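You operate a simulated robot arm through the tools that you are given. There is no shell and no other tool.

Carry out the task below with a simulated robot arm. There is one attempt and no reset: what you move stays moved.

Task
Dry both wet bowls at 55 degrees for 30 minutes, then turn the heat off.
Fine: one unbroken run with the cabinet door shut; it ends shut, the bowls where they stood.

It is judged by the outcome, as a careful person would: the job done as asked, and still so three seconds after it is handed in. It fails if anything else is knocked over, pushed out of place, dropped, spilled or broken.

Robot
A 6-joint arm with a two-finger gripper, fixed in place. Base frame: the origin is on the floor under the middle of its stand, x ahead of it, y to its left, z up. Units: m, rad, N and s.
With the tool pointing down near the work surface it reaches from about 0.1 to 0.92 m from the base axis. Its first joint turns from -2.897 to 2.897 rad. Payload 3.43 kg.
The TCP is the grasp point between the finger pads, 0.02 m short of the fingertips. In the tool frame z runs along the fingers and y along their closing line. The gripper opens to 0.19 m; its body begins 0.248 m behind the TCP.
Orientation is told as [roll, pitch, yaw] about the base's x, y, z axes, in that order, counted from this pose: with the fingers straight down and closing along the base's y, the tool's x points along the base's -x, its y along +y and its z along -z.

Tools
- The arm moves only by the tool step_arm. Its argument "moves" is a list of rows, each a list of 7 numbers: the turn, a rotation vector about the base's x, y, z in rad, then the shift along the base's x, y, z in m, then the closure in counts, from 0 (fully open) to 255 (shut). In form: [[rx, ry, rz, x, y, z, gripper], ...]. A call has 1 to 20 rows; each row shifts and turns the commanded pose from where the row before left it. Rows are played at 5 a second. More than 0.05 m and 0.15 rad between two rows, or a gripper value outside its range, and nothing of the call is played. A pose out of reach is approached as far as the arm can. The call stops where the force on the tool passes 80 N (or 10 N more than at its start, if that is more) or the arm is blocked; 0.2 s more then pass. Each finger travels about 0.153 m/s and halts on what it meets, pressing with about 30 N; the grip force reading is that of the motor and also rises with nothing between the fingers. The clock runs only during rows and for 0.2 s after the last one: add rows that do not move to give the fingers time. The reply holds the time, the measured pose of the TCP, the force on the tool along the base axes, the opening and the grip force, in the units named above and with some noise, with the torque about the TCP (base axes, N m) and any sound that the robot's microphone picked up.
- Cameras (640 x 400 px; columns grow to the right, rows downward): "scene" is fixed at [0.3995, 0.5021, 1.8317]; the picture's right is [-0.93, -0.36, 0.00], its down [-0.19, 0.51, -0.84] and it looks along [0.30, -0.78, -0.54] (base axes); focal length 325 px, centre (320, 200). "wrist" rides on the gripper at [0.07, -0.008, -0.288] in the tool frame; the picture's right is [0.12, 0.99, 0.00], its down [-0.96, 0.11, -0.25] and it looks along [-0.25, 0.03, 0.97] (tool axes); focal length 261 px, centre (320, 200). There is no depth. A picture from a camera that has moved, and an enlarged one, comes with that camera's place and axes in the base frame and with its lens.
- grab_frame(camera): a new picture of that camera. The clock stands still meanwhile.
- move_column(by): moves the trunk up (or, below 0, down) by that many m; the arm rides with it, the base frame stays. It gives what a move gives, with no picture.
- enlarge(camera, box): a new picture of the part [left, top, right, bottom] of that camera's present view, enlarged. The clock stands still meanwhile.
- sign_off(): hands the job in; it is judged then, once.

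Nothing tells you positions but the pictures and the camera data. Unless the task says otherwise, let go and move clear before handing in.

The tools are called after "Call:" as a command line: name --pt "numbers of a row" for each row, then --argument value for the rest, lists and objects as JSON in quotes. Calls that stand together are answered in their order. step_arm: Moves the arm, as the interface text tells. Its arguments: {"type":"object","properties":{"moves":{"type":"array","items":{"type":"array","items":{"type":"number"}}}},"required":["moves"]} The other tools are called the same way: move_column (by) moves the trunk up or down; grab_frame (camera) takes a picture; enlarge (camera, box) takes an enlarged picture of a part of a camera's view; sign_off () hands the job in.

At the start:

```text
time: 0.0
tool_pos: [0.66, 0.0169, 1.5415]
ee_rot: [-0.001, 0.001, 0.001]
wrist_force: [-0.6, 0.3, 0.4]
ft_torque: [0.0, 0.01, 0.0]
finger_gap: 0.1901
grip_force: 0.0
trunk travel left (down, up): [-0.375, 0.065]
```

scene: 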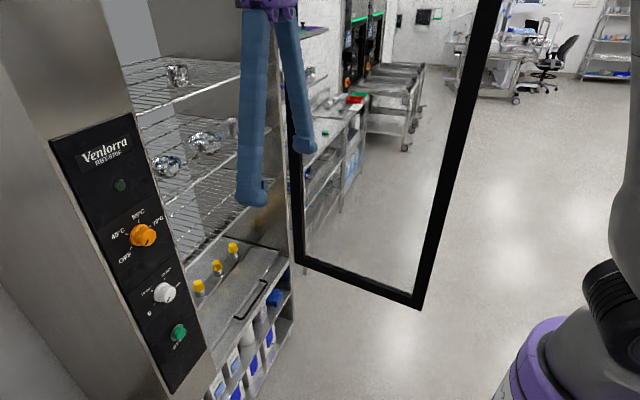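
wrist: 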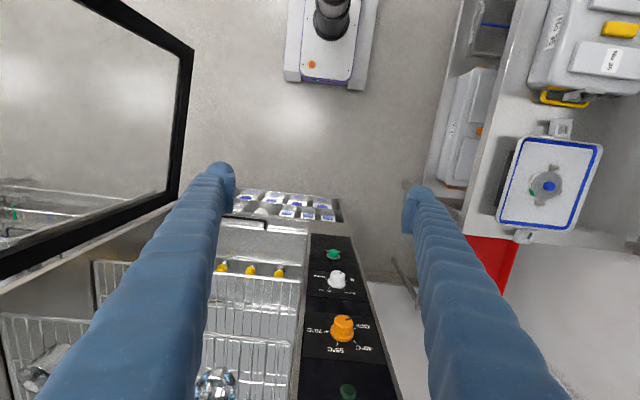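

I see a drying cabinet with an open door, a control panel (orange temperature knob, white timer knob, green button), and shelves with bowls. I'll look closer before moving anything.

Call:
enlarge --camera "scene" --box '[40, 100, 220, 400]'

Call:
enlarge --camera "scene" --box '[110, 40, 310, 280]'

Call:
enlarge --camera "wrist" --box '[190, 180, 420, 400]'

Call:
enlarge --camera "wrist" --box '[0, 0, 300, 400]'

```text
1.33 times, centred on (130, 250) of scene
camera zoom: at [0.3995, 0.5021, 1.8317], right [-0.93, -0.36, 0.0], down [-0.19, 0.51, -0.84], along [0.3, -0.78, -0.54], focal length 433 px, centre (573, 133)
```

zoom: 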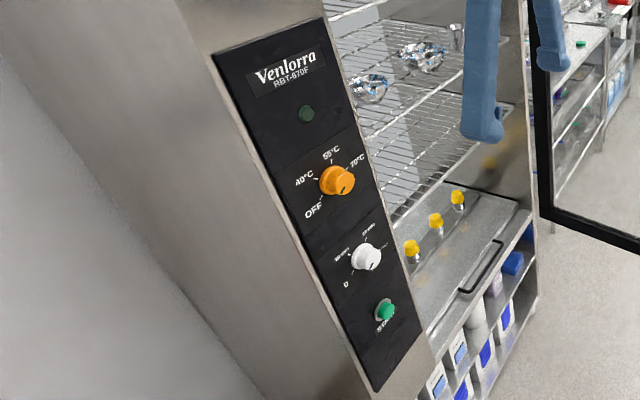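

```text
1.67 times, centred on (210, 160) of scene
camera zoom: at [0.3995, 0.5021, 1.8317], right [-0.93, -0.36, 0.0], down [-0.19, 0.51, -0.84], along [0.3, -0.78, -0.54], focal length 541 px, centre (503, 267)
```

zoom: 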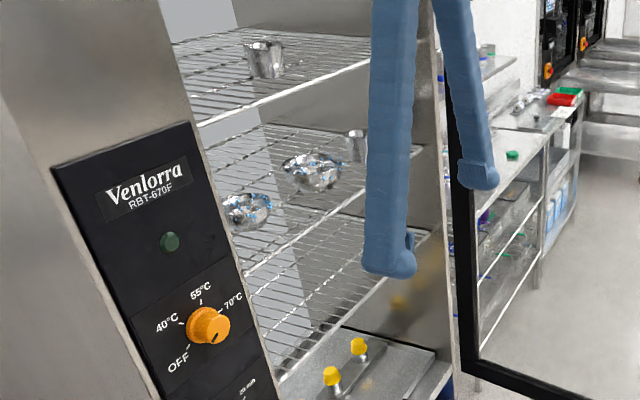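

```text
1.82 times, centred on (305, 290) of wrist
camera zoom: at [0.5895, 0.0105, 1.8289], right [-0.12, 0.99, 0.0], down [0.96, 0.11, 0.25], along [0.25, 0.03, -0.97], focal length 474 px, centre (347, 36)
```

zoom: 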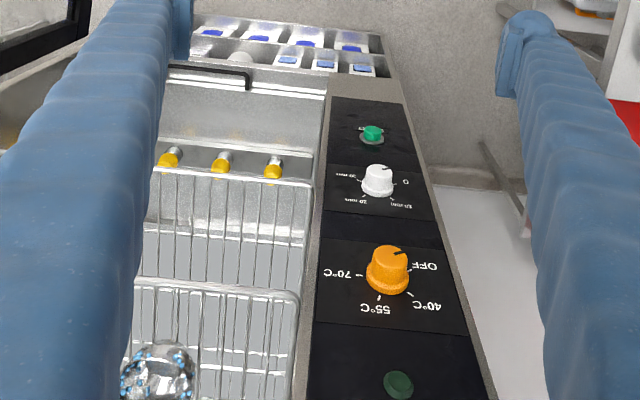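

```text
1.00 times, centred on (150, 200) of wrist (not enlarged: the box is as wide or as high as the picture)
camera zoom: at [0.5895, 0.0105, 1.8289], right [-0.12, 0.99, 0.0], down [0.96, 0.11, 0.25], along [0.25, 0.03, -0.97], focal length 261 px, centre (490, 200)
```

zoom: 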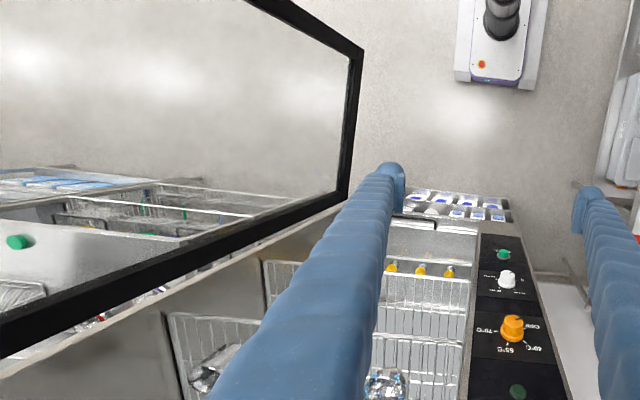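

The cabinet faces the robot at about x = 1.0, with the controls in a column near y = 0.105. Its door is hinged at about y = -0.64 and stands roughly 80° open. I'll read the dial marks and check the bowls more closely.

Call:
enlarge --camera "scene" --box '[100, 190, 190, 260]'

Call:
enlarge --camera "scene" --box '[125, 250, 215, 360]'

Call:
enlarge --camera "scene" --box '[130, 100, 250, 200]'

Call:
enlarge --camera "wrist" --box '[295, 220, 385, 350]'

Call:
enlarge --camera "scene" --box '[180, 230, 300, 400]'

Call:
enlarge --camera "scene" --box '[440, 200, 640, 400]'

```text
5.71 times, centred on (145, 225) of scene
camera zoom: at [0.3995, 0.5021, 1.8317], right [-0.93, -0.36, 0.0], down [-0.19, 0.51, -0.84], along [0.3, -0.78, -0.54], focal length 1856 px, centre (1320, 57)
```

zoom: 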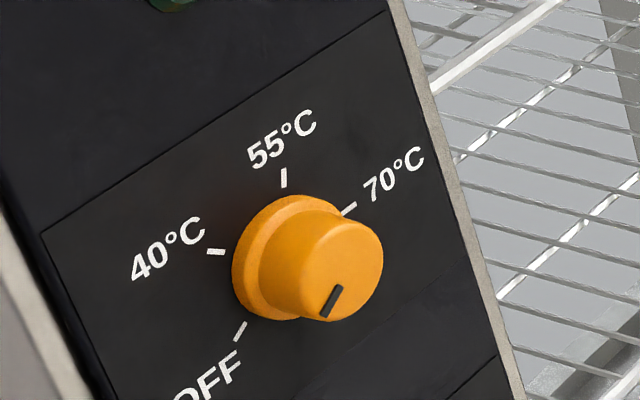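

```text
3.64 times, centred on (170, 305) of scene
camera zoom: at [0.3995, 0.5021, 1.8317], right [-0.93, -0.36, 0.0], down [-0.19, 0.51, -0.84], along [0.3, -0.78, -0.54], focal length 1181 px, centre (866, -182)
```

zoom: 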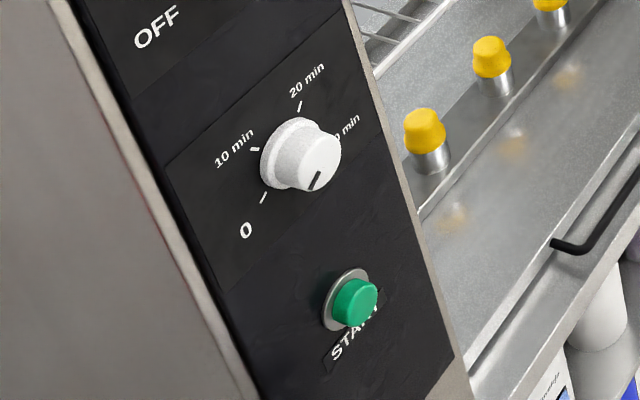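

```text
4.00 times, centred on (190, 150) of scene
camera zoom: at [0.3995, 0.5021, 1.8317], right [-0.93, -0.36, 0.0], down [-0.19, 0.51, -0.84], along [0.3, -0.78, -0.54], focal length 1299 px, centre (840, 400)
```

zoom: 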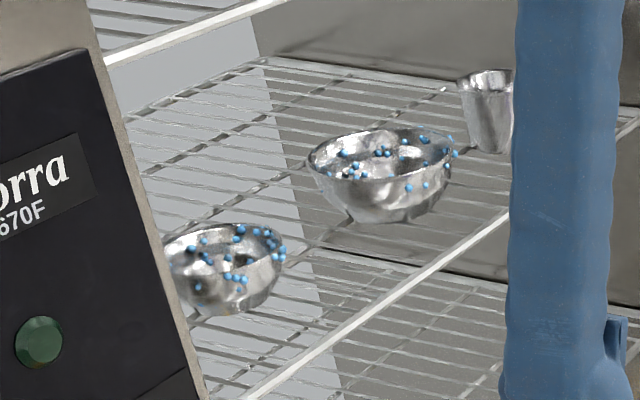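

```text
3.08 times, centred on (340, 285) of wrist
camera zoom: at [0.5895, 0.0105, 1.8289], right [-0.12, 0.99, 0.0], down [0.96, 0.11, 0.25], along [0.25, 0.03, -0.97], focal length 802 px, centre (258, -62)
```

zoom: 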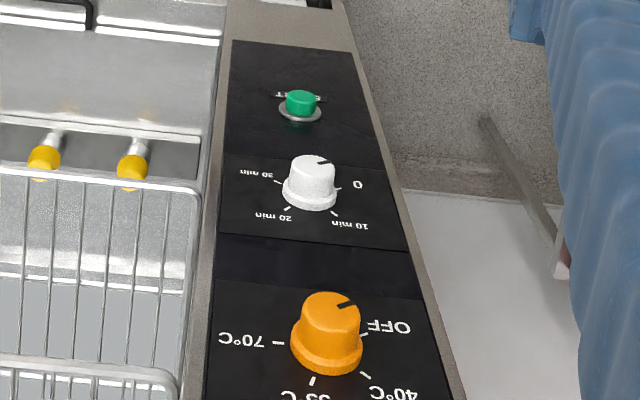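

```text
2.35 times, centred on (240, 315) of scene
camera zoom: at [0.3995, 0.5021, 1.8317], right [-0.93, -0.36, 0.0], down [-0.19, 0.51, -0.84], along [0.3, -0.78, -0.54], focal length 764 px, centre (508, -71)
```

zoom: 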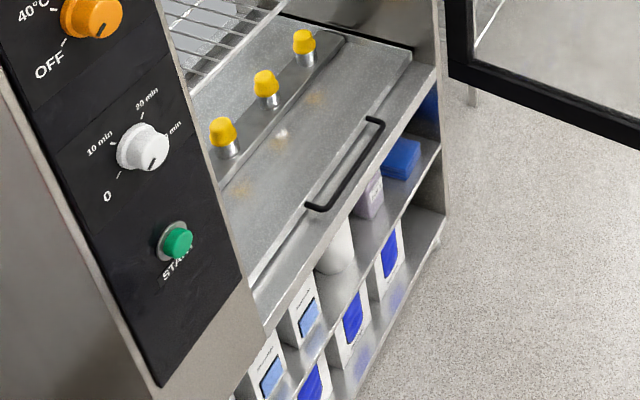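

```text
2.00 times, centred on (540, 300) of scene
camera zoom: at [0.3995, 0.5021, 1.8317], right [-0.93, -0.36, 0.0], down [-0.19, 0.51, -0.84], along [0.3, -0.78, -0.54], focal length 649 px, centre (-120, 0)
```

zoom: 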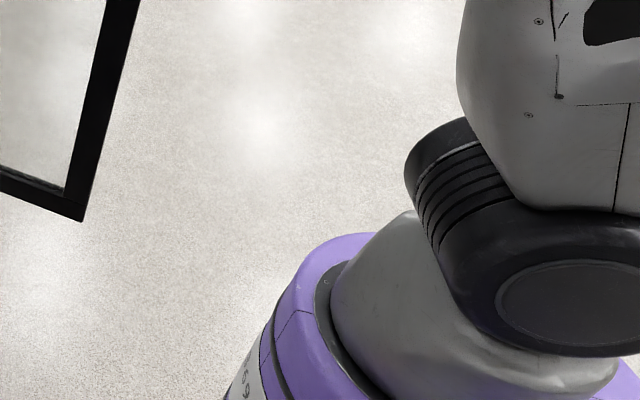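

The temperature pointer is at OFF, about -120° from the top. The 40, 55 and 70 marks are at about -50°, +20° and +90°. The timer reads 0 and has the same style of dial, up to 30 min. Two wet bowls with blue drops stand on the middle rack. Next I'll tilt the tool to point at the cabinet for a frontal view.

Call:
step_arm --pt "0 -0.13 0 -0.005 0 0 0" --pt "0 -0.13 0 -0.005 0 0 0" --pt "0 -0.13 0 -0.005 0 0 0" --pt "0 -0.13 0 -0.005 0 0 0" --pt "0 -0.13 0 -0.005 0 0 0" --pt "0 -0.13 0 -0.005 0 0 0" --pt "0 0 0 0 0 0 0" --pt "0 0 0 0 0 0 0"

Call:
grab_frame --camera "wrist"

Call:
grab_frame --camera "scene"

```text
time: 1.8
tool_pos: [0.6276, 0.0179, 1.5422]
ee_rot: [0.0, -0.782, -0.001]
wrist_force: [0.4, -0.7, -0.7]
ft_torque: [0.01, -0.04, 0.01]
finger_gap: 0.1902
grip_force: 0.0
trunk travel left (down, up): [-0.375, 0.065]
```

```text
taken
camera wrist: at [0.3755, 0.0103, 1.6966], right [-0.08, 0.99, -0.08], down [0.51, 0.12, 0.85], along [0.86, 0.03, -0.51], focal length 261 px, centre (320, 200)
```

wrist: 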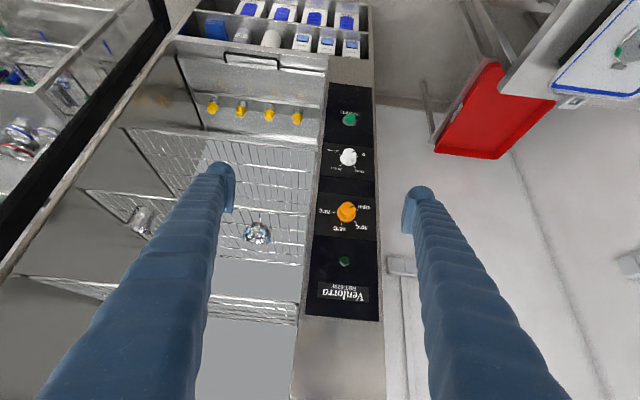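

```text
taken
```

scene: 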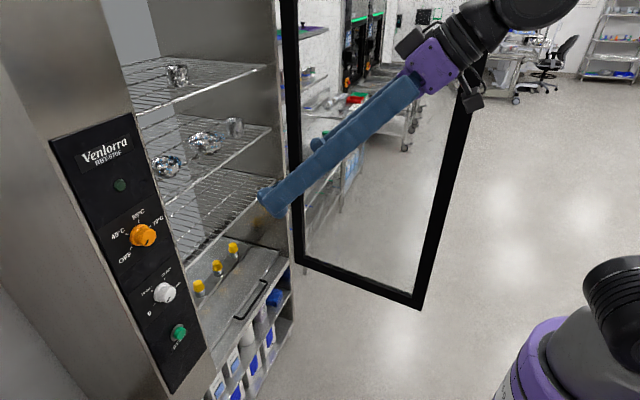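

The turn went as expected, and the two bowls, panel and door are visible. I'll finish turning the tool to horizontal and look again.

Call:
step_arm --pt "0 -0.13 0 -0.005 0 0 0" --pt "0 -0.13 0 -0.005 0 0 0" --pt "0 -0.13 0 -0.005 0 0 0" --pt "0 -0.13 0 -0.005 0 0 0" --pt "0 -0.13 0 -0.005 0 0 0" --pt "0 -0.139 0 -0.005 0 0 0" --pt "0 0 0 0 0 0 0" --pt "0 0 0 0 0 0 0"

Call:
grab_frame --camera "wrist"

Call:
grab_frame --camera "scene"

```text
time: 3.6
tool_pos: [0.6203, 0.0298, 1.5355]
ee_rot: [0.024, -0.975, -0.001]
wrist_force: [0.1, 0.1, 0.0]
ft_torque: [-0.02, -0.01, 0.02]
finger_gap: 0.1899
grip_force: 0.1
out of reach, approached as far as the arm can: row 2, 3, 4, 5, 6
trunk travel left (down, up): [-0.375, 0.065]
```

```text
taken
camera wrist: at [0.343, 0.0145, 1.6393], right [-0.09, 0.99, -0.08], down [0.33, 0.11, 0.94], along [0.94, 0.05, -0.34], focal length 261 px, centre (320, 200)
```

wrist: 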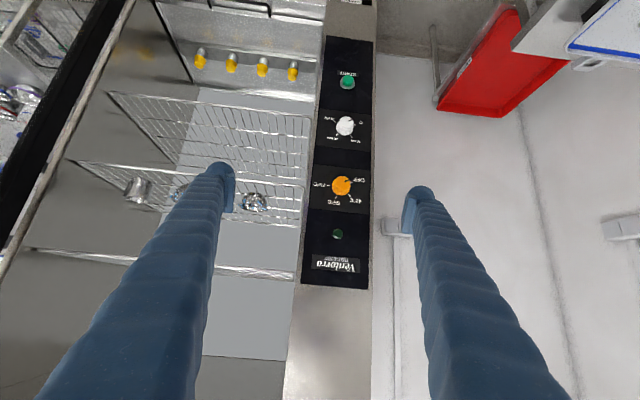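

```text
taken
```

scene: 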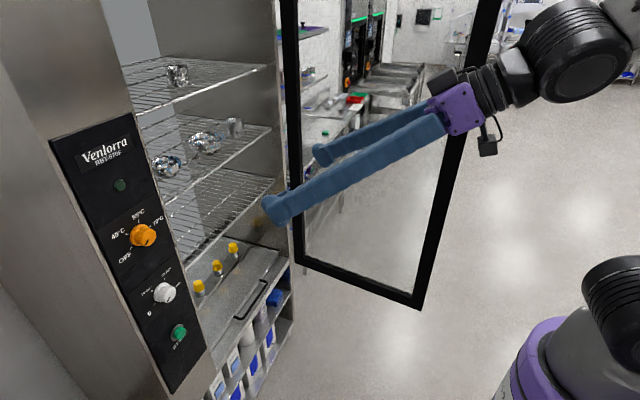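

The arm got stuck at pitch -0.98 because it is folded too tight at this height. I'll move forward and down, staying clear of the panel, to see whether the horizontal pose becomes reachable.

Call:
step_arm --pt "0 0 0 0.01 0 -0.04 0" --pt "0 0 0 0.01 0 -0.04 0" --pt "0 0 0 0.01 0 -0.04 0" --pt "0 0 0 0.01 0 -0.04 0" --pt "0 0 0 0.01 0 -0.04 0" --pt "0 0 0 0.01 0 -0.04 0" --pt "0 0 0 0 0 0 0" --pt "0 0 0 0 0 0 0"

Call:
grab_frame --camera "scene"

```text
time: 4.6
tool_pos: [0.611, -0.0267, 1.4829]
ee_rot: [0.018, -0.997, -0.216]
wrist_force: [-0.4, -0.3, 0.4]
ft_torque: [0.06, -0.05, 0.04]
finger_gap: 0.1897
grip_force: 0.0
out of reach, approached as far as the arm can: row 1, 2, 3, 4, 5
trunk travel left (down, up): [-0.375, 0.065]
stopped in row 5: the arm was blocked; the commanded pose is now the measured one
```

```text
taken
```

scene: 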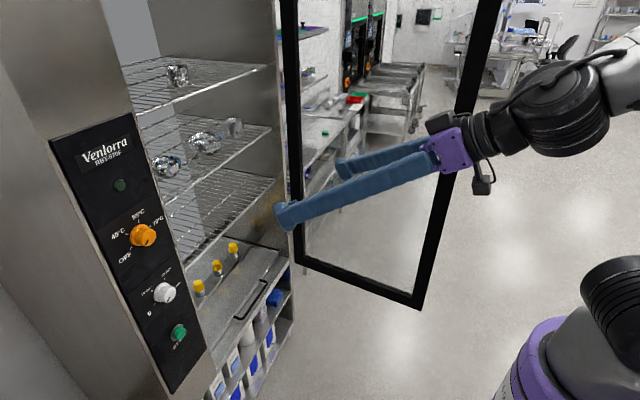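

The arm hit a joint limit in this folded pose but is clear of everything. Lowering the trunk should let the forearm rise and make the horizontal tool pose easier.

Call:
move_column --by -0.25

Call:
grab_frame --camera "scene"

```text
time: 7.2
tool_pos: [0.6143, -0.0289, 1.2306]
ee_rot: [0.014, -0.991, -0.219]
wrist_force: [0.1, 0.4, -0.3]
ft_torque: [0.01, 0.06, -0.01]
finger_gap: 0.1898
grip_force: 0.1
trunk travel left (down, up): [-0.125, 0.315]
```

```text
taken
```

scene: 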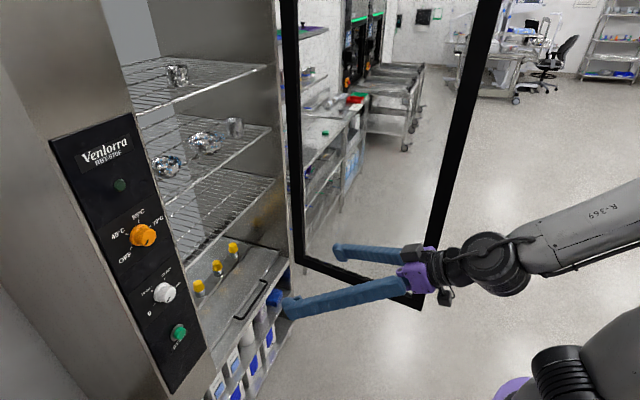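

The trunk is down and nothing was touched. I'll now raise the tool, correct the yaw and continue pitching toward horizontal.

Call:
step_arm --pt "0 0 0.05 0.01 0 0.04 0" --pt "0 0 0.05 0.01 0 0.04 0" --pt "0 0 0.05 0.01 0 0.04 0" --pt "0 0 0.05 0.01 0 0.04 0" --pt "0 0 0.019 0.0 0 0.03 0" --pt "0 -0.1 0 0 0 0 0" --pt "0 -0.1 0 0 0 0 0" --pt "0 -0.1 0 0 0 0 0" --pt "0 -0.1 0 0 0 0 0" --pt "0 -0.1 0 0 0 0 0" --pt "0 -0.08 0 0 0 0 0" --pt "0 0 0 0 0 0 0"

Call:
grab_frame --camera "scene"

Call:
grab_frame --camera "wrist"

```text
time: 10.0
tool_pos: [0.6207, 0.1627, 1.4144]
ee_rot: [-0.94, -1.303, 1.381]
wrist_force: [0.8, 0.1, -0.1]
ft_torque: [-0.02, 0.0, 0.0]
finger_gap: 0.1902
grip_force: 0.1
out of reach, approached as far as the arm can: row 7, 8, 9, 10, 11
trunk travel left (down, up): [-0.125, 0.315]
stopped in row 12: the arm was blocked; the commanded pose is now the measured one
```

```text
taken
```

scene: 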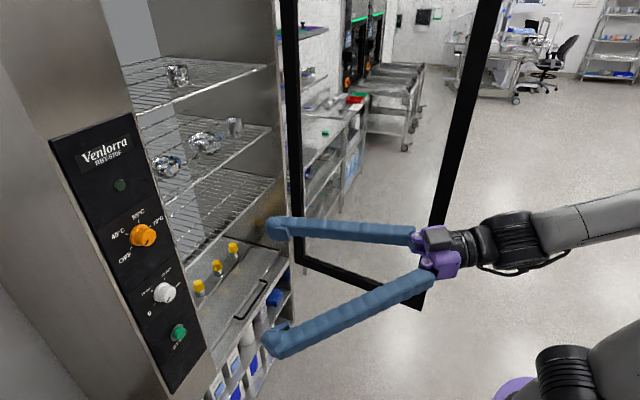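

```text
taken
camera wrist: at [0.3628, 0.0206, 1.3913], right [-0.43, 0.84, -0.33], down [-0.22, 0.25, 0.94], along [0.87, 0.48, 0.08], focal length 261 px, centre (320, 200)
```

wrist: 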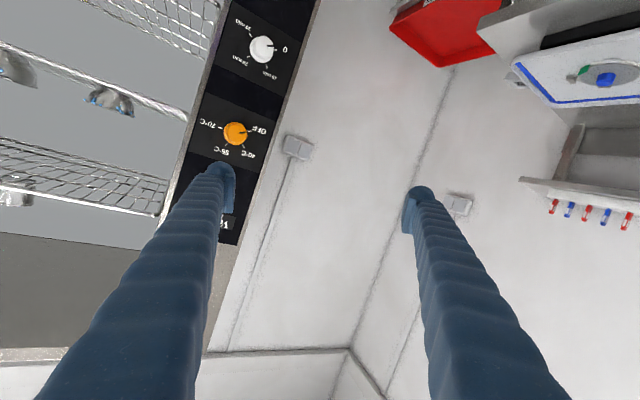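

The arm was folded too tightly, with its wrist only about 0.28 m from the base, so it twisted. It is still clear of everything. I'll move outward to about x = 0.8 and straighten the orientation along the way.

Call:
step_arm --pt "0.023 0.019 -0.058 0.0225 -0.026 -0.008 0" --pt "0.023 0.019 -0.058 0.0225 -0.026 -0.008 0" --pt "0.023 0.019 -0.058 0.0225 -0.026 -0.008 0" --pt "0.023 0.019 -0.058 0.0225 -0.026 -0.008 0" --pt "0.023 0.019 -0.058 0.0225 -0.026 -0.008 0" --pt "0.023 0.019 -0.058 0.0225 -0.026 -0.008 0" --pt "0.023 0.019 -0.058 0.0225 -0.026 -0.008 0" --pt "0.023 0.019 -0.058 0.0225 -0.026 -0.008 0" --pt "0 0 0 0 0 0 0" --pt "0 0 0 0 0 0 0"

Call:
grab_frame --camera "scene"

Call:
grab_frame --camera "wrist"

```text
time: 12.2
tool_pos: [0.803, -0.0492, 1.3481]
ee_rot: [-0.005, -1.3, 0.007]
wrist_force: [0.5, 0.4, -0.3]
ft_torque: [-0.01, 0.01, -0.02]
finger_gap: 0.1901
grip_force: 0.1
trunk travel left (down, up): [-0.125, 0.315]
```

```text
taken
```

scene: 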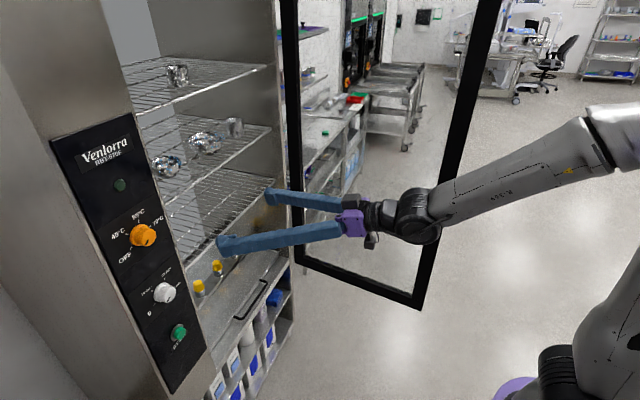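

```text
taken
camera wrist: at [0.5075, -0.0572, 1.3574], right [-0.03, 0.99, -0.12], down [0.02, 0.12, 0.99], along [1.0, 0.03, -0.02], focal length 261 px, centre (320, 200)
```

wrist: 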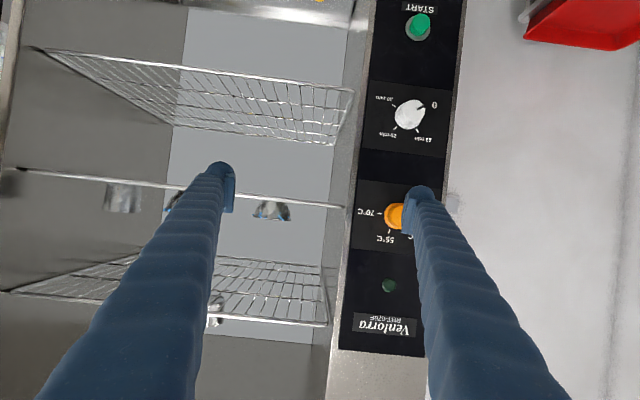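

The pose is now exactly as commanded (pitch -1.3), so horizontal work is possible farther out. Next comes the door. Its free edge is near (0.33, -0.56), so I'll close the fingers, retract, and swing around outside the free edge to push it shut from its outer face.

Call:
step_arm --pt "0 0.0875 0 -0.037 0.005 -0.012 255" --pt "0 0.0875 0 -0.037 0.005 -0.012 255" --pt "0 0.0875 0 -0.037 0.005 -0.012 255" --pt "0 0.0875 0 -0.037 0.005 -0.012 255" --pt "0 0.0875 0 -0.037 0.005 -0.012 255" --pt "0 0.0875 0 -0.037 0.005 -0.012 255" --pt "0 0.0875 0 -0.037 0.005 -0.012 255" --pt "0 0.0875 0 -0.037 0.005 -0.012 255" --pt "0 0 0 0 0 0 255" --pt "0 0 0 0 0 0 255"

Call:
grab_frame --camera "scene"

Call:
grab_frame --camera "wrist"

```text
time: 14.4
tool_pos: [0.5059, -0.0152, 1.2518]
ee_rot: [-0.005, -0.602, 0.002]
wrist_force: [0.5, 0.3, -0.4]
ft_torque: [-0.02, -0.01, -0.03]
finger_gap: 0.0001
grip_force: 30.2
trunk travel left (down, up): [-0.125, 0.315]
```

```text
taken
```

scene: 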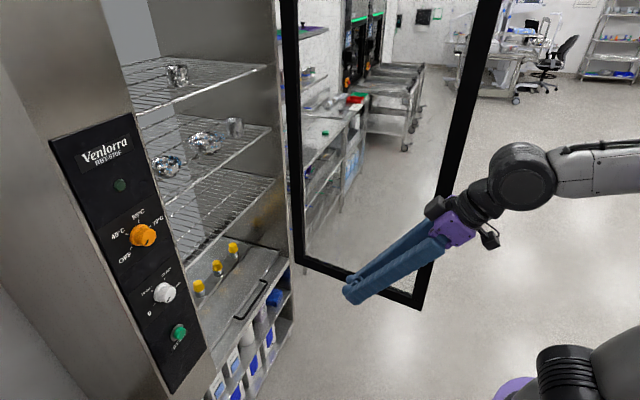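

```text
taken
camera wrist: at [0.286, -0.0208, 1.4481], right [-0.1, 0.99, -0.07], down [0.65, 0.12, 0.75], along [0.75, 0.03, -0.66], focal length 261 px, centre (320, 200)
```

wrist: 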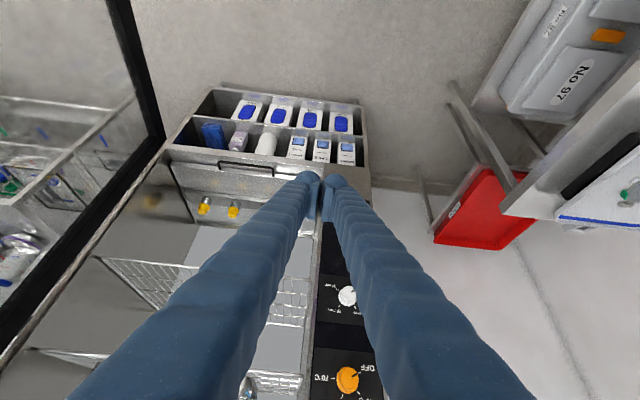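

The fingers are closed and the arm is retracted to a radius of 0.51 m. Now I'll rotate about the base axis toward the robot's right. The door's free edge is at a radius of about 0.65 m, so I'll check clearance partway.

Call:
step_arm --pt "0 0 -0.09 -0.00341 -0.0454 0 255" --pt "0 0 -0.09 -0.00748 -0.04491 0 255" --pt "0 0 -0.09 -0.01148 -0.04406 0 255" --pt "0 0 -0.09 -0.0154 -0.04285 0 255" --pt "0 0 -0.09 -0.01919 -0.04129 0 255" --pt "0 0 -0.09 -0.02282 -0.0394 0 255" --pt "0 0 -0.09 -0.02627 -0.03719 0 255" --pt "0 0 -0.09 -0.0295 -0.03468 0 255"

Call:
grab_frame --camera "scene"

Call:
grab_frame --camera "wrist"

```text
time: 15.6
tool_pos: [0.4909, -0.1172, 1.2609]
ee_rot: [-0.004, -0.622, -0.198]
wrist_force: [0.0, 1.0, 0.1]
ft_torque: [0.03, 0.0, 0.0]
finger_gap: 0.0
grip_force: 30.1
trunk travel left (down, up): [-0.125, 0.315]
stopped in row 5: the arm was blocked; the commanded pose is now the measured one
```

```text
taken
```

scene: 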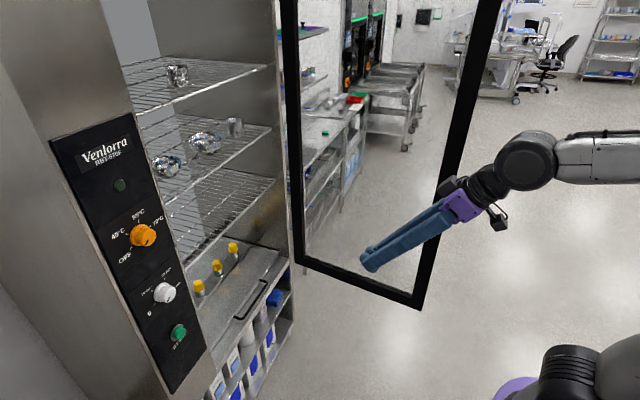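

```text
taken
camera wrist: at [0.2697, -0.079, 1.4529], right [0.1, 0.99, -0.07], down [0.65, -0.01, 0.76], along [0.75, -0.13, -0.64], focal length 261 px, centre (320, 200)
```

wrist: 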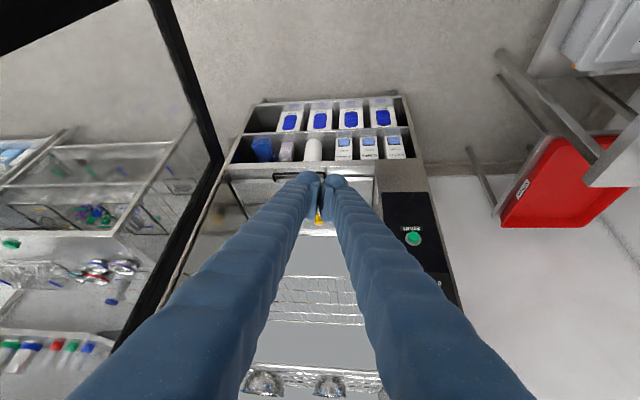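

The arm stopped at an azimuth of about -0.24 with no force on the tool, which may just be lag from moving too fast. I'll try the same swing more slowly.

Call:
step_arm --pt "0 0 -0.04 -0.0047 -0.0196 0 255" --pt "0 0 -0.04 -0.0055 -0.0194 0 255" --pt "0 0 -0.04 -0.0063 -0.0191 0 255" --pt "0 0 -0.04 -0.007 -0.0189 0 255" --pt "0 0 0 0 0 0 255"

```text
time: 16.6
tool_pos: [0.4922, -0.1202, 1.2686]
ee_rot: [-0.006, -0.642, -0.193]
wrist_force: [0.7, 0.9, -0.2]
ft_torque: [-0.02, -0.02, -0.02]
finger_gap: 0.0001
grip_force: 29.6
trunk travel left (down, up): [-0.125, 0.315]
stopped in row 5: the arm was blocked; the commanded pose is now the measured one
```

Something outside my view blocks the swing, most likely the elbow, which I estimate is behind the base in this folded pose. I'll back off a little, then lower the tool and point it down so the elbow comes forward.

Call:
step_arm --pt "0 0 0.05 0.0 0.02 0 255" --pt "0 0 0.05 0.0 0.02 0 255" --pt "0 0 0.05 0.0 0.02 0 255" --pt "0 0.07 0.04 0.002 0.02 -0.03 255" --pt "0 0.07 0 0.002 0 -0.03 255" --pt "0 0.07 0 0.002 0 -0.03 255" --pt "0 0.07 0 0.002 0 -0.03 255" --pt "0 0.07 0 0.002 0 -0.03 255" --pt "0 0.07 0 0.002 0 -0.03 255" --pt "0 0.07 0 0.002 0 -0.03 255" --pt "0 0.07 0 0.002 0 -0.03 255" --pt "0 0 0 0 0 0 255"

Call:
grab_frame --camera "scene"

Call:
grab_frame --camera "wrist"

```text
time: 19.2
tool_pos: [0.5121, -0.0413, 1.0287]
ee_rot: [-0.012, -0.079, -0.008]
wrist_force: [0.1, -0.7, 0.3]
ft_torque: [0.0, 0.04, 0.0]
finger_gap: 0.0
grip_force: 30.5
trunk travel left (down, up): [-0.125, 0.315]
```

```text
taken
```

scene: 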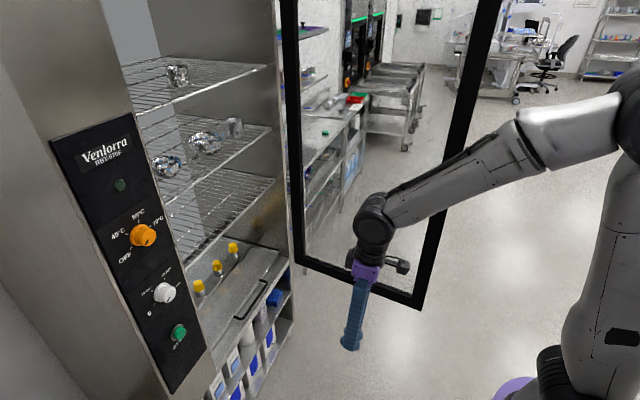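

```text
taken
camera wrist: at [0.4192, -0.0448, 1.3095], right [-0.11, 0.99, -0.02], down [0.94, 0.11, 0.32], along [0.32, 0.01, -0.95], focal length 261 px, centre (320, 200)
```

wrist: 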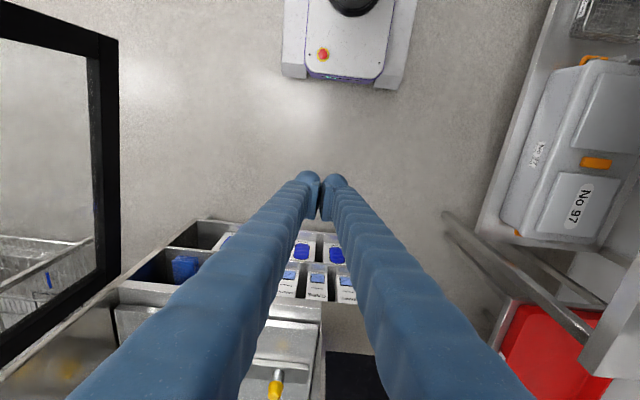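

The elbow is now in front of the base and the tool points down at (0.51, -0.04, 1.03). I'll try the swing about the base axis again.

Call:
step_arm --pt "0 0 -0.08 -0.00494 -0.0408 0 255" --pt "0 0 -0.08 -0.00819 -0.04028 0 255" --pt "0 0 -0.08 -0.01138 -0.03949 0 255" --pt "0 0 -0.08 -0.0145 -0.03846 0 255" --pt "0 0 -0.08 -0.01753 -0.03718 0 255" --pt "0 0 -0.08 -0.02044 -0.03566 0 255" --pt "0 0 -0.08 -0.02322 -0.03391 0 255" --pt "0 0 -0.08 -0.02586 -0.03195 0 255" --pt "0 0 0 0 0 0 255"

Call:
grab_frame --camera "scene"

Call:
grab_frame --camera "wrist"

```text
time: 21.2
tool_pos: [0.3831, -0.3411, 1.0276]
ee_rot: [-0.013, -0.08, -0.645]
wrist_force: [0.5, -0.4, 0.3]
ft_torque: [0.1, -0.02, 0.02]
finger_gap: 0.0
grip_force: 30.2
trunk travel left (down, up): [-0.125, 0.315]
```

```text
taken
```

scene: 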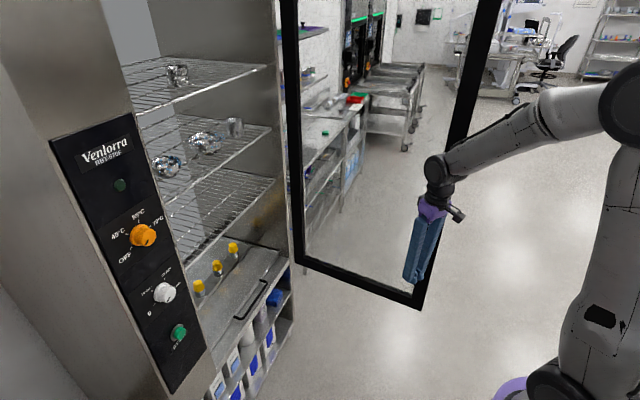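

```text
taken
camera wrist: at [0.3074, -0.2883, 1.3088], right [0.5, 0.86, -0.02], down [0.82, -0.47, 0.32], along [0.27, -0.18, -0.95], focal length 261 px, centre (320, 200)
```

wrist: 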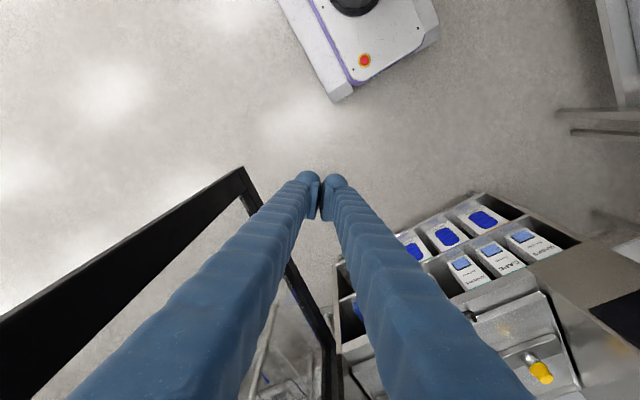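

The swing works now. The door's free bottom corner measures (0.32, -0.56), matching the earlier estimate. I'll keep swinging at a slightly smaller radius to pass outside the free edge.

Call:
step_arm --pt "0 0 -0.08 -0.0361 -0.0216 0 255" --pt "0 0 -0.08 -0.037 -0.0181 0 255" --pt "0 0 -0.08 -0.0377 -0.0145 0 255" --pt "0 0 -0.08 -0.0324 -0.0204 0 255" --pt "0 0 -0.08 -0.0339 -0.0179 0 255" --pt "0 0 -0.08 -0.0353 -0.015 0 255" --pt "0 0 -0.08 -0.0365 -0.0122 0 255" --pt "0 0 -0.08 -0.0373 -0.0093 0 255" --pt "0 0 -0.08 -0.0379 -0.0063 0 255" --pt "0 0 -0.08 -0.0382 -0.0032 0 255" --pt "0 0 0 0 0 0 255"

Call:
grab_frame --camera "scene"

Call:
grab_frame --camera "wrist"

```text
time: 23.6
tool_pos: [0.0182, -0.4784, 1.0256]
ee_rot: [-0.012, -0.08, -1.444]
wrist_force: [-0.2, 0.3, 0.0]
ft_torque: [0.0, -0.02, -0.01]
finger_gap: 0.0
grip_force: 29.8
trunk travel left (down, up): [-0.125, 0.315]
```

```text
taken
```

scene: 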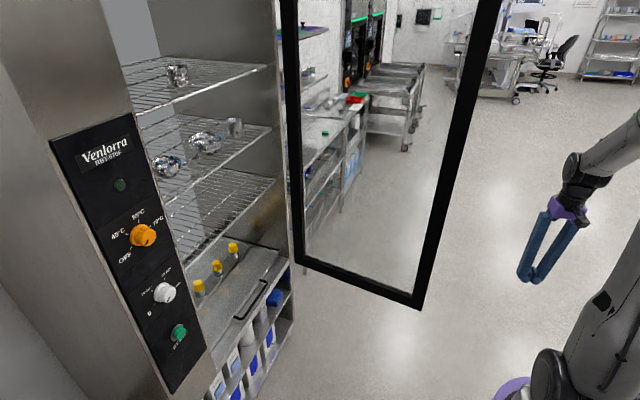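

```text
taken
camera wrist: at [0.0024, -0.3851, 1.3064], right [0.97, 0.24, -0.02], down [0.23, -0.92, 0.32], along [0.06, -0.32, -0.95], focal length 261 px, centre (320, 200)
```

wrist: 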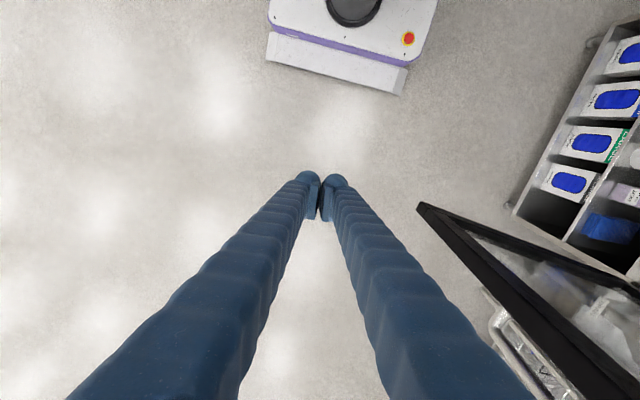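

The arm is now beyond the free edge on the open side. I'll look more closely at the door's outer face, checking for a handle, before moving in.

Call:
enlarge --camera "wrist" --box '[400, 190, 640, 400]'

```text
1.90 times, centred on (520, 295) of wrist
camera zoom: at [0.0024, -0.3851, 1.3064], right [0.97, 0.24, -0.02], down [0.23, -0.92, 0.32], along [0.06, -0.32, -0.95], focal length 496 px, centre (-61, 19)
```

zoom: 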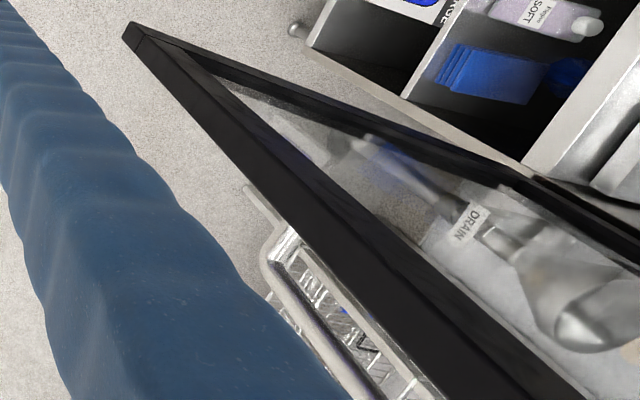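

There may be a bar handle on the outer face, or it may be a basket on the bench beyond. I'll move farther out, turn the yaw back to 0, and view the outer face directly.

Call:
step_arm --pt "0 0 0.12 0 -0.0185 0 255" --pt "0 0 0.12 0 -0.0185 0 255" --pt "0 0 0.12 0 -0.0185 0 255" --pt "0 0 0.12 0 -0.0185 0 255" --pt "0 0 0.12 0 -0.0185 0 255" --pt "0 0 0.12 0 -0.0185 0 255" --pt "0 0 0.12 0 -0.0185 0 255" --pt "0 0 0.12 0 -0.0185 0 255" --pt "0 0 0.12 0 -0.0185 0 255" --pt "0 0 0.12 0 -0.0185 0 255" --pt "0 0 0.12 0 -0.0185 0 255" --pt "0 0 0.12 0 -0.0185 0 255" --pt "0 0 0 0 0 0 255"

Call:
grab_frame --camera "scene"

Call:
grab_frame --camera "wrist"

```text
time: 26.4
tool_pos: [0.02, -0.7018, 1.0253]
ee_rot: [-0.013, -0.08, -0.004]
wrist_force: [0.2, -0.4, -0.3]
ft_torque: [0.08, -0.03, 0.02]
finger_gap: 0.0001
grip_force: 29.9
trunk travel left (down, up): [-0.125, 0.315]
```

```text
taken
```

scene: 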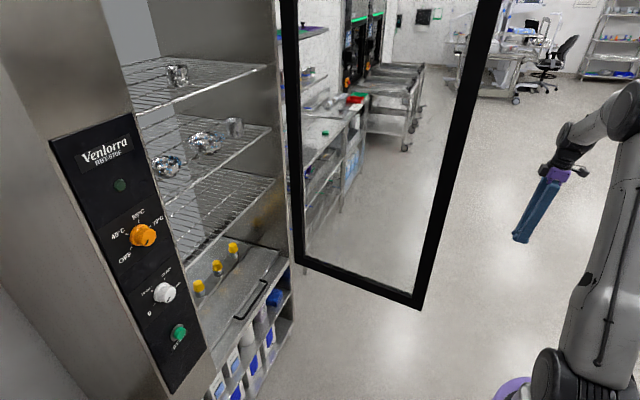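

```text
taken
camera wrist: at [-0.0734, -0.7052, 1.3059], right [-0.11, 0.99, -0.02], down [0.94, 0.12, 0.32], along [0.32, 0.02, -0.95], focal length 261 px, centre (320, 200)
```

wrist: 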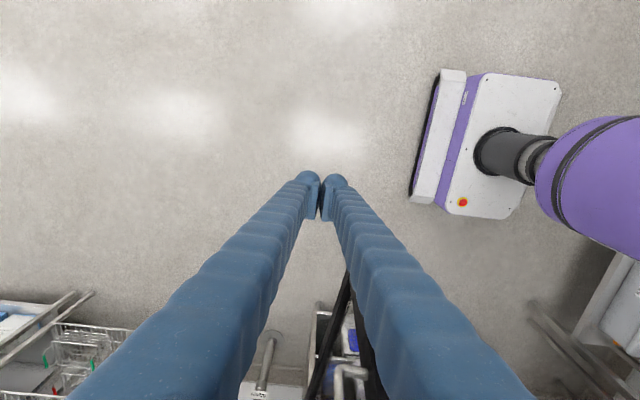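

The yaw is back to 0 at (0.02, -0.70, 1.03). I'll zoom in on the door region between the fingers.

Call:
enlarge --camera "wrist" --box '[230, 260, 420, 400]'

```text
2.86 times, centred on (325, 330) of wrist
camera zoom: at [-0.0734, -0.7052, 1.3059], right [-0.11, 0.99, -0.02], down [0.94, 0.12, 0.32], along [0.32, 0.02, -0.95], focal length 745 px, centre (306, -171)
```

zoom: 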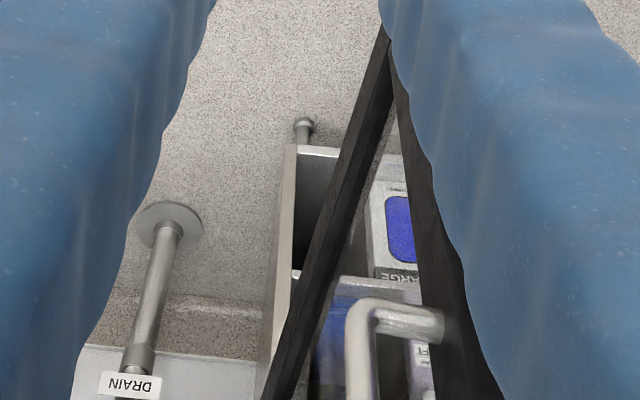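

The door has a D-shaped bar handle on its outer face near the free edge, at about (0.36, -0.625) from z ≈ 0.96 upward. I'll push the door face below the handle at z ≈ 0.8. First I'll lower the tool and tilt it forward, staying outside the door.

Call:
step_arm --pt "0 -0.092 0 0.02 -0.002 -0.0225 255" --pt "0 -0.092 0 0.02 -0.002 -0.0225 255" --pt "0 -0.092 0 0.02 -0.002 -0.0225 255" --pt "0 -0.092 0 0.02 -0.002 -0.0225 255" --pt "0 -0.092 0 0.02 -0.002 -0.0225 255" --pt "0 -0.092 0 0.02 -0.002 -0.0225 255" --pt "0 -0.092 0 0.02 -0.002 -0.0225 255" --pt "0 -0.092 0 0.02 -0.002 -0.0225 255" --pt "0 -0.092 0 0.02 -0.002 -0.0225 255" --pt "0 -0.092 0 0.02 -0.002 -0.0225 255" --pt "0 0 0 0 0 0 255"

Call:
grab_frame --camera "scene"

Call:
grab_frame --camera "wrist"

```text
time: 28.8
tool_pos: [0.2226, -0.7197, 0.804]
ee_rot: [-0.005, -1.002, -0.009]
wrist_force: [0.3, -0.7, 0.4]
ft_torque: [0.07, -0.12, 0.07]
finger_gap: 0.0001
grip_force: 30.0
trunk travel left (down, up): [-0.125, 0.315]
```

```text
taken
```

scene: 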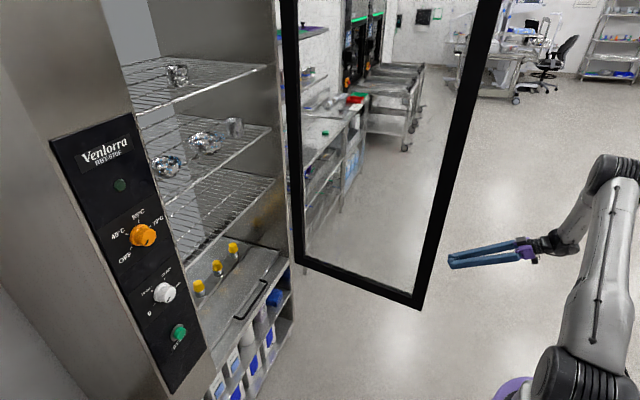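

```text
taken
camera wrist: at [-0.0571, -0.7234, 0.8998], right [-0.05, 0.99, -0.1], down [0.31, 0.11, 0.94], along [0.95, 0.02, -0.32], focal length 261 px, centre (320, 200)
```

wrist: 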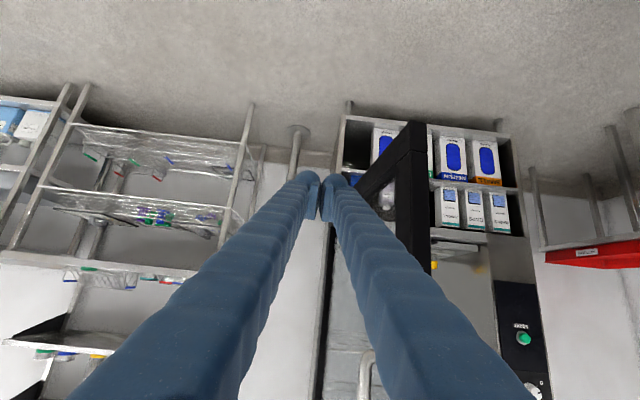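

I'm at (0.22, -0.72, 0.80) with the fingers just outside the free edge and below the handle. I'll slide forward along the outer face, then begin pushing.

Call:
step_arm --pt "0 0 0 0.04 0.002 0 255" --pt "0 0 0 0.04 0.002 0 255" --pt "0 0 0 0.04 0.002 0 255" --pt "0 0 0 0.04 0.002 0 255" --pt "0 0 0 0.045 0.002 0 255" --pt "0 0 0 0 0 0 255"

Call:
grab_frame --camera "scene"

Call:
grab_frame --camera "wrist"

```text
time: 30.2
tool_pos: [0.4264, -0.7099, 0.8007]
ee_rot: [-0.008, -1.0, -0.008]
wrist_force: [1.3, 0.1, 0.0]
ft_torque: [0.03, 0.0, -0.02]
finger_gap: 0.0001
grip_force: 30.6
trunk travel left (down, up): [-0.125, 0.315]
```

```text
taken
```

scene: 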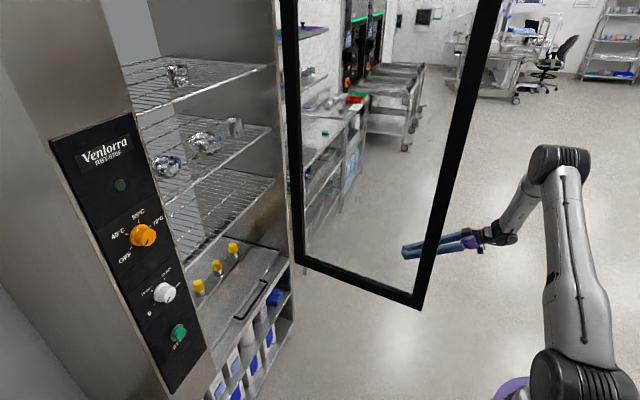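

```text
taken
camera wrist: at [0.147, -0.713, 0.8972], right [-0.05, 0.99, -0.1], down [0.31, 0.11, 0.94], along [0.95, 0.02, -0.32], focal length 261 px, centre (320, 200)
```

wrist: 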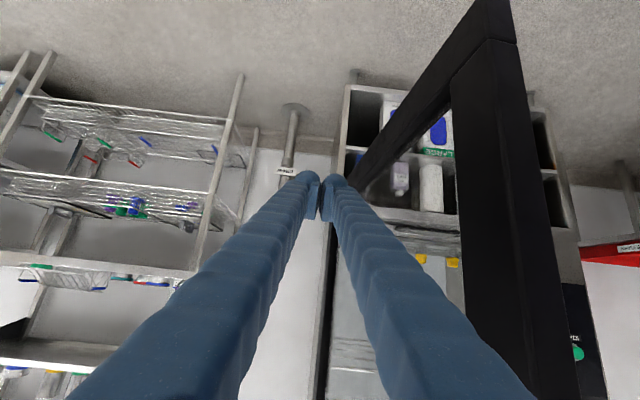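

The closed fingers are now behind the glass on the outer side. I'll push the door toward closed slowly along an arc about its hinge.

Call:
step_arm --pt "0 0 0 0.001 0.025 0 255" --pt "0 0 0 0.001 0.025 0 255" --pt "0 0 0 0.001 0.025 0 255" --pt "0 0 0 0.001 0.025 0 255" --pt "0 0 0 0.0017 0.0198 0 255" --pt "0 0 0 0.0018 0.0199 0 255" --pt "0 0 0 0.003 0.0197 0 255" --pt "0 0 0 0.0031 0.0196 0 255" --pt "0 0 0 0.0045 0.0194 0 255" --pt "0 0 0 0.0045 0.0194 0 255" --pt "0 0 0 0 0 0 255"

Call:
grab_frame --camera "scene"

Call:
grab_frame --camera "wrist"

```text
time: 32.6
tool_pos: [0.4565, -0.5402, 0.8379]
ee_rot: [0.019, -0.992, -0.023]
wrist_force: [0.1, 0.0, -0.2]
ft_torque: [-0.03, 0.03, 0.02]
finger_gap: 0.0
grip_force: 29.4
out of reach, approached as far as the arm can: row 7, 8, 9, 10
trunk travel left (down, up): [-0.125, 0.315]
```

```text
taken
```

scene: 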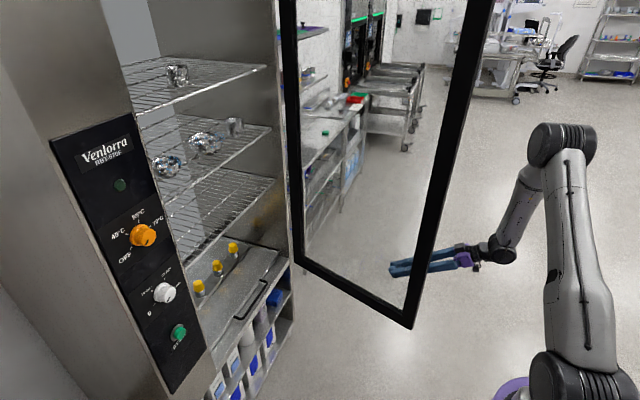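

```text
taken
camera wrist: at [0.1775, -0.5473, 0.9358], right [-0.06, 0.99, -0.09], down [0.32, 0.1, 0.94], along [0.95, 0.03, -0.32], focal length 261 px, centre (320, 200)
```

wrist: 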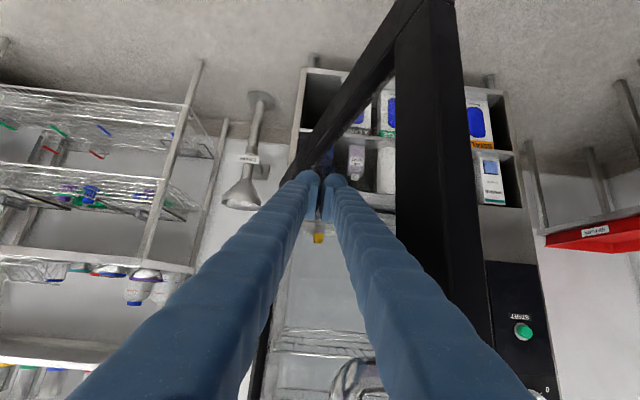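

The door is moving, but the arm reached its inner fold limit, with the wrist about 0.56 m from the shoulder. I'll back out, raise the trunk, and push lower down at a smaller radius on the door so the arm is less folded.

Call:
step_arm --pt "0 0 0 -0.005 -0.04 0 255" --pt "0 0 0 -0.005 -0.04 0 255" --pt "0 0 0 -0.01 -0.04 0 255" --pt "0 0 0 -0.02 -0.03 0 255" --pt "0 0 0 -0.04 -0.02 0 255" --pt "0 0 0 -0.04 -0.01 0 255" --pt "0 0 0 -0.045 0 0 255" --pt "0 0 0 -0.045 0 0 255" --pt "0 0 0 -0.045 0 0 255" --pt "0 0 0 0 0 0 255" --pt "0 0 0 0 0 0 255"

Call:
grab_frame --camera "scene"

Call:
grab_frame --camera "wrist"

```text
time: 35.0
tool_pos: [0.2007, -0.7255, 0.8381]
ee_rot: [-0.008, -1.001, -0.007]
wrist_force: [0.7, 0.8, -0.2]
ft_torque: [0.04, 0.02, 0.02]
finger_gap: 0.0001
grip_force: 30.1
trunk travel left (down, up): [-0.125, 0.315]
```

```text
taken
```

scene: 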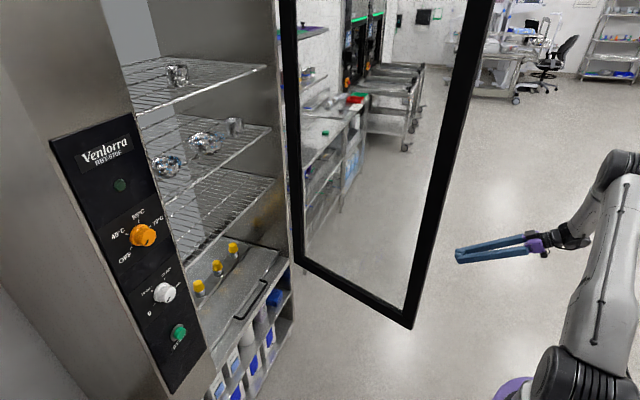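

```text
taken
camera wrist: at [-0.0796, -0.7295, 0.9347], right [-0.05, 0.99, -0.1], down [0.31, 0.11, 0.94], along [0.95, 0.02, -0.32], focal length 261 px, centre (320, 200)
```

wrist: 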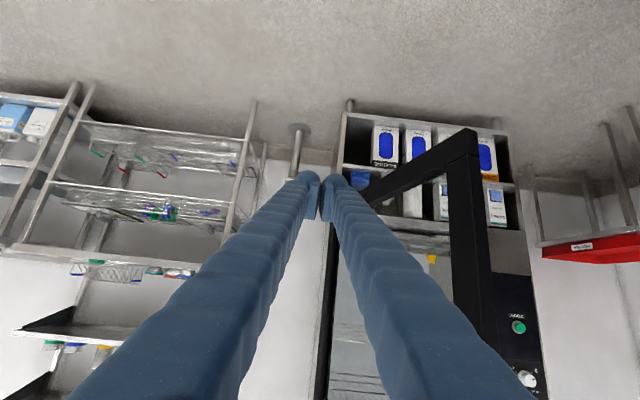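

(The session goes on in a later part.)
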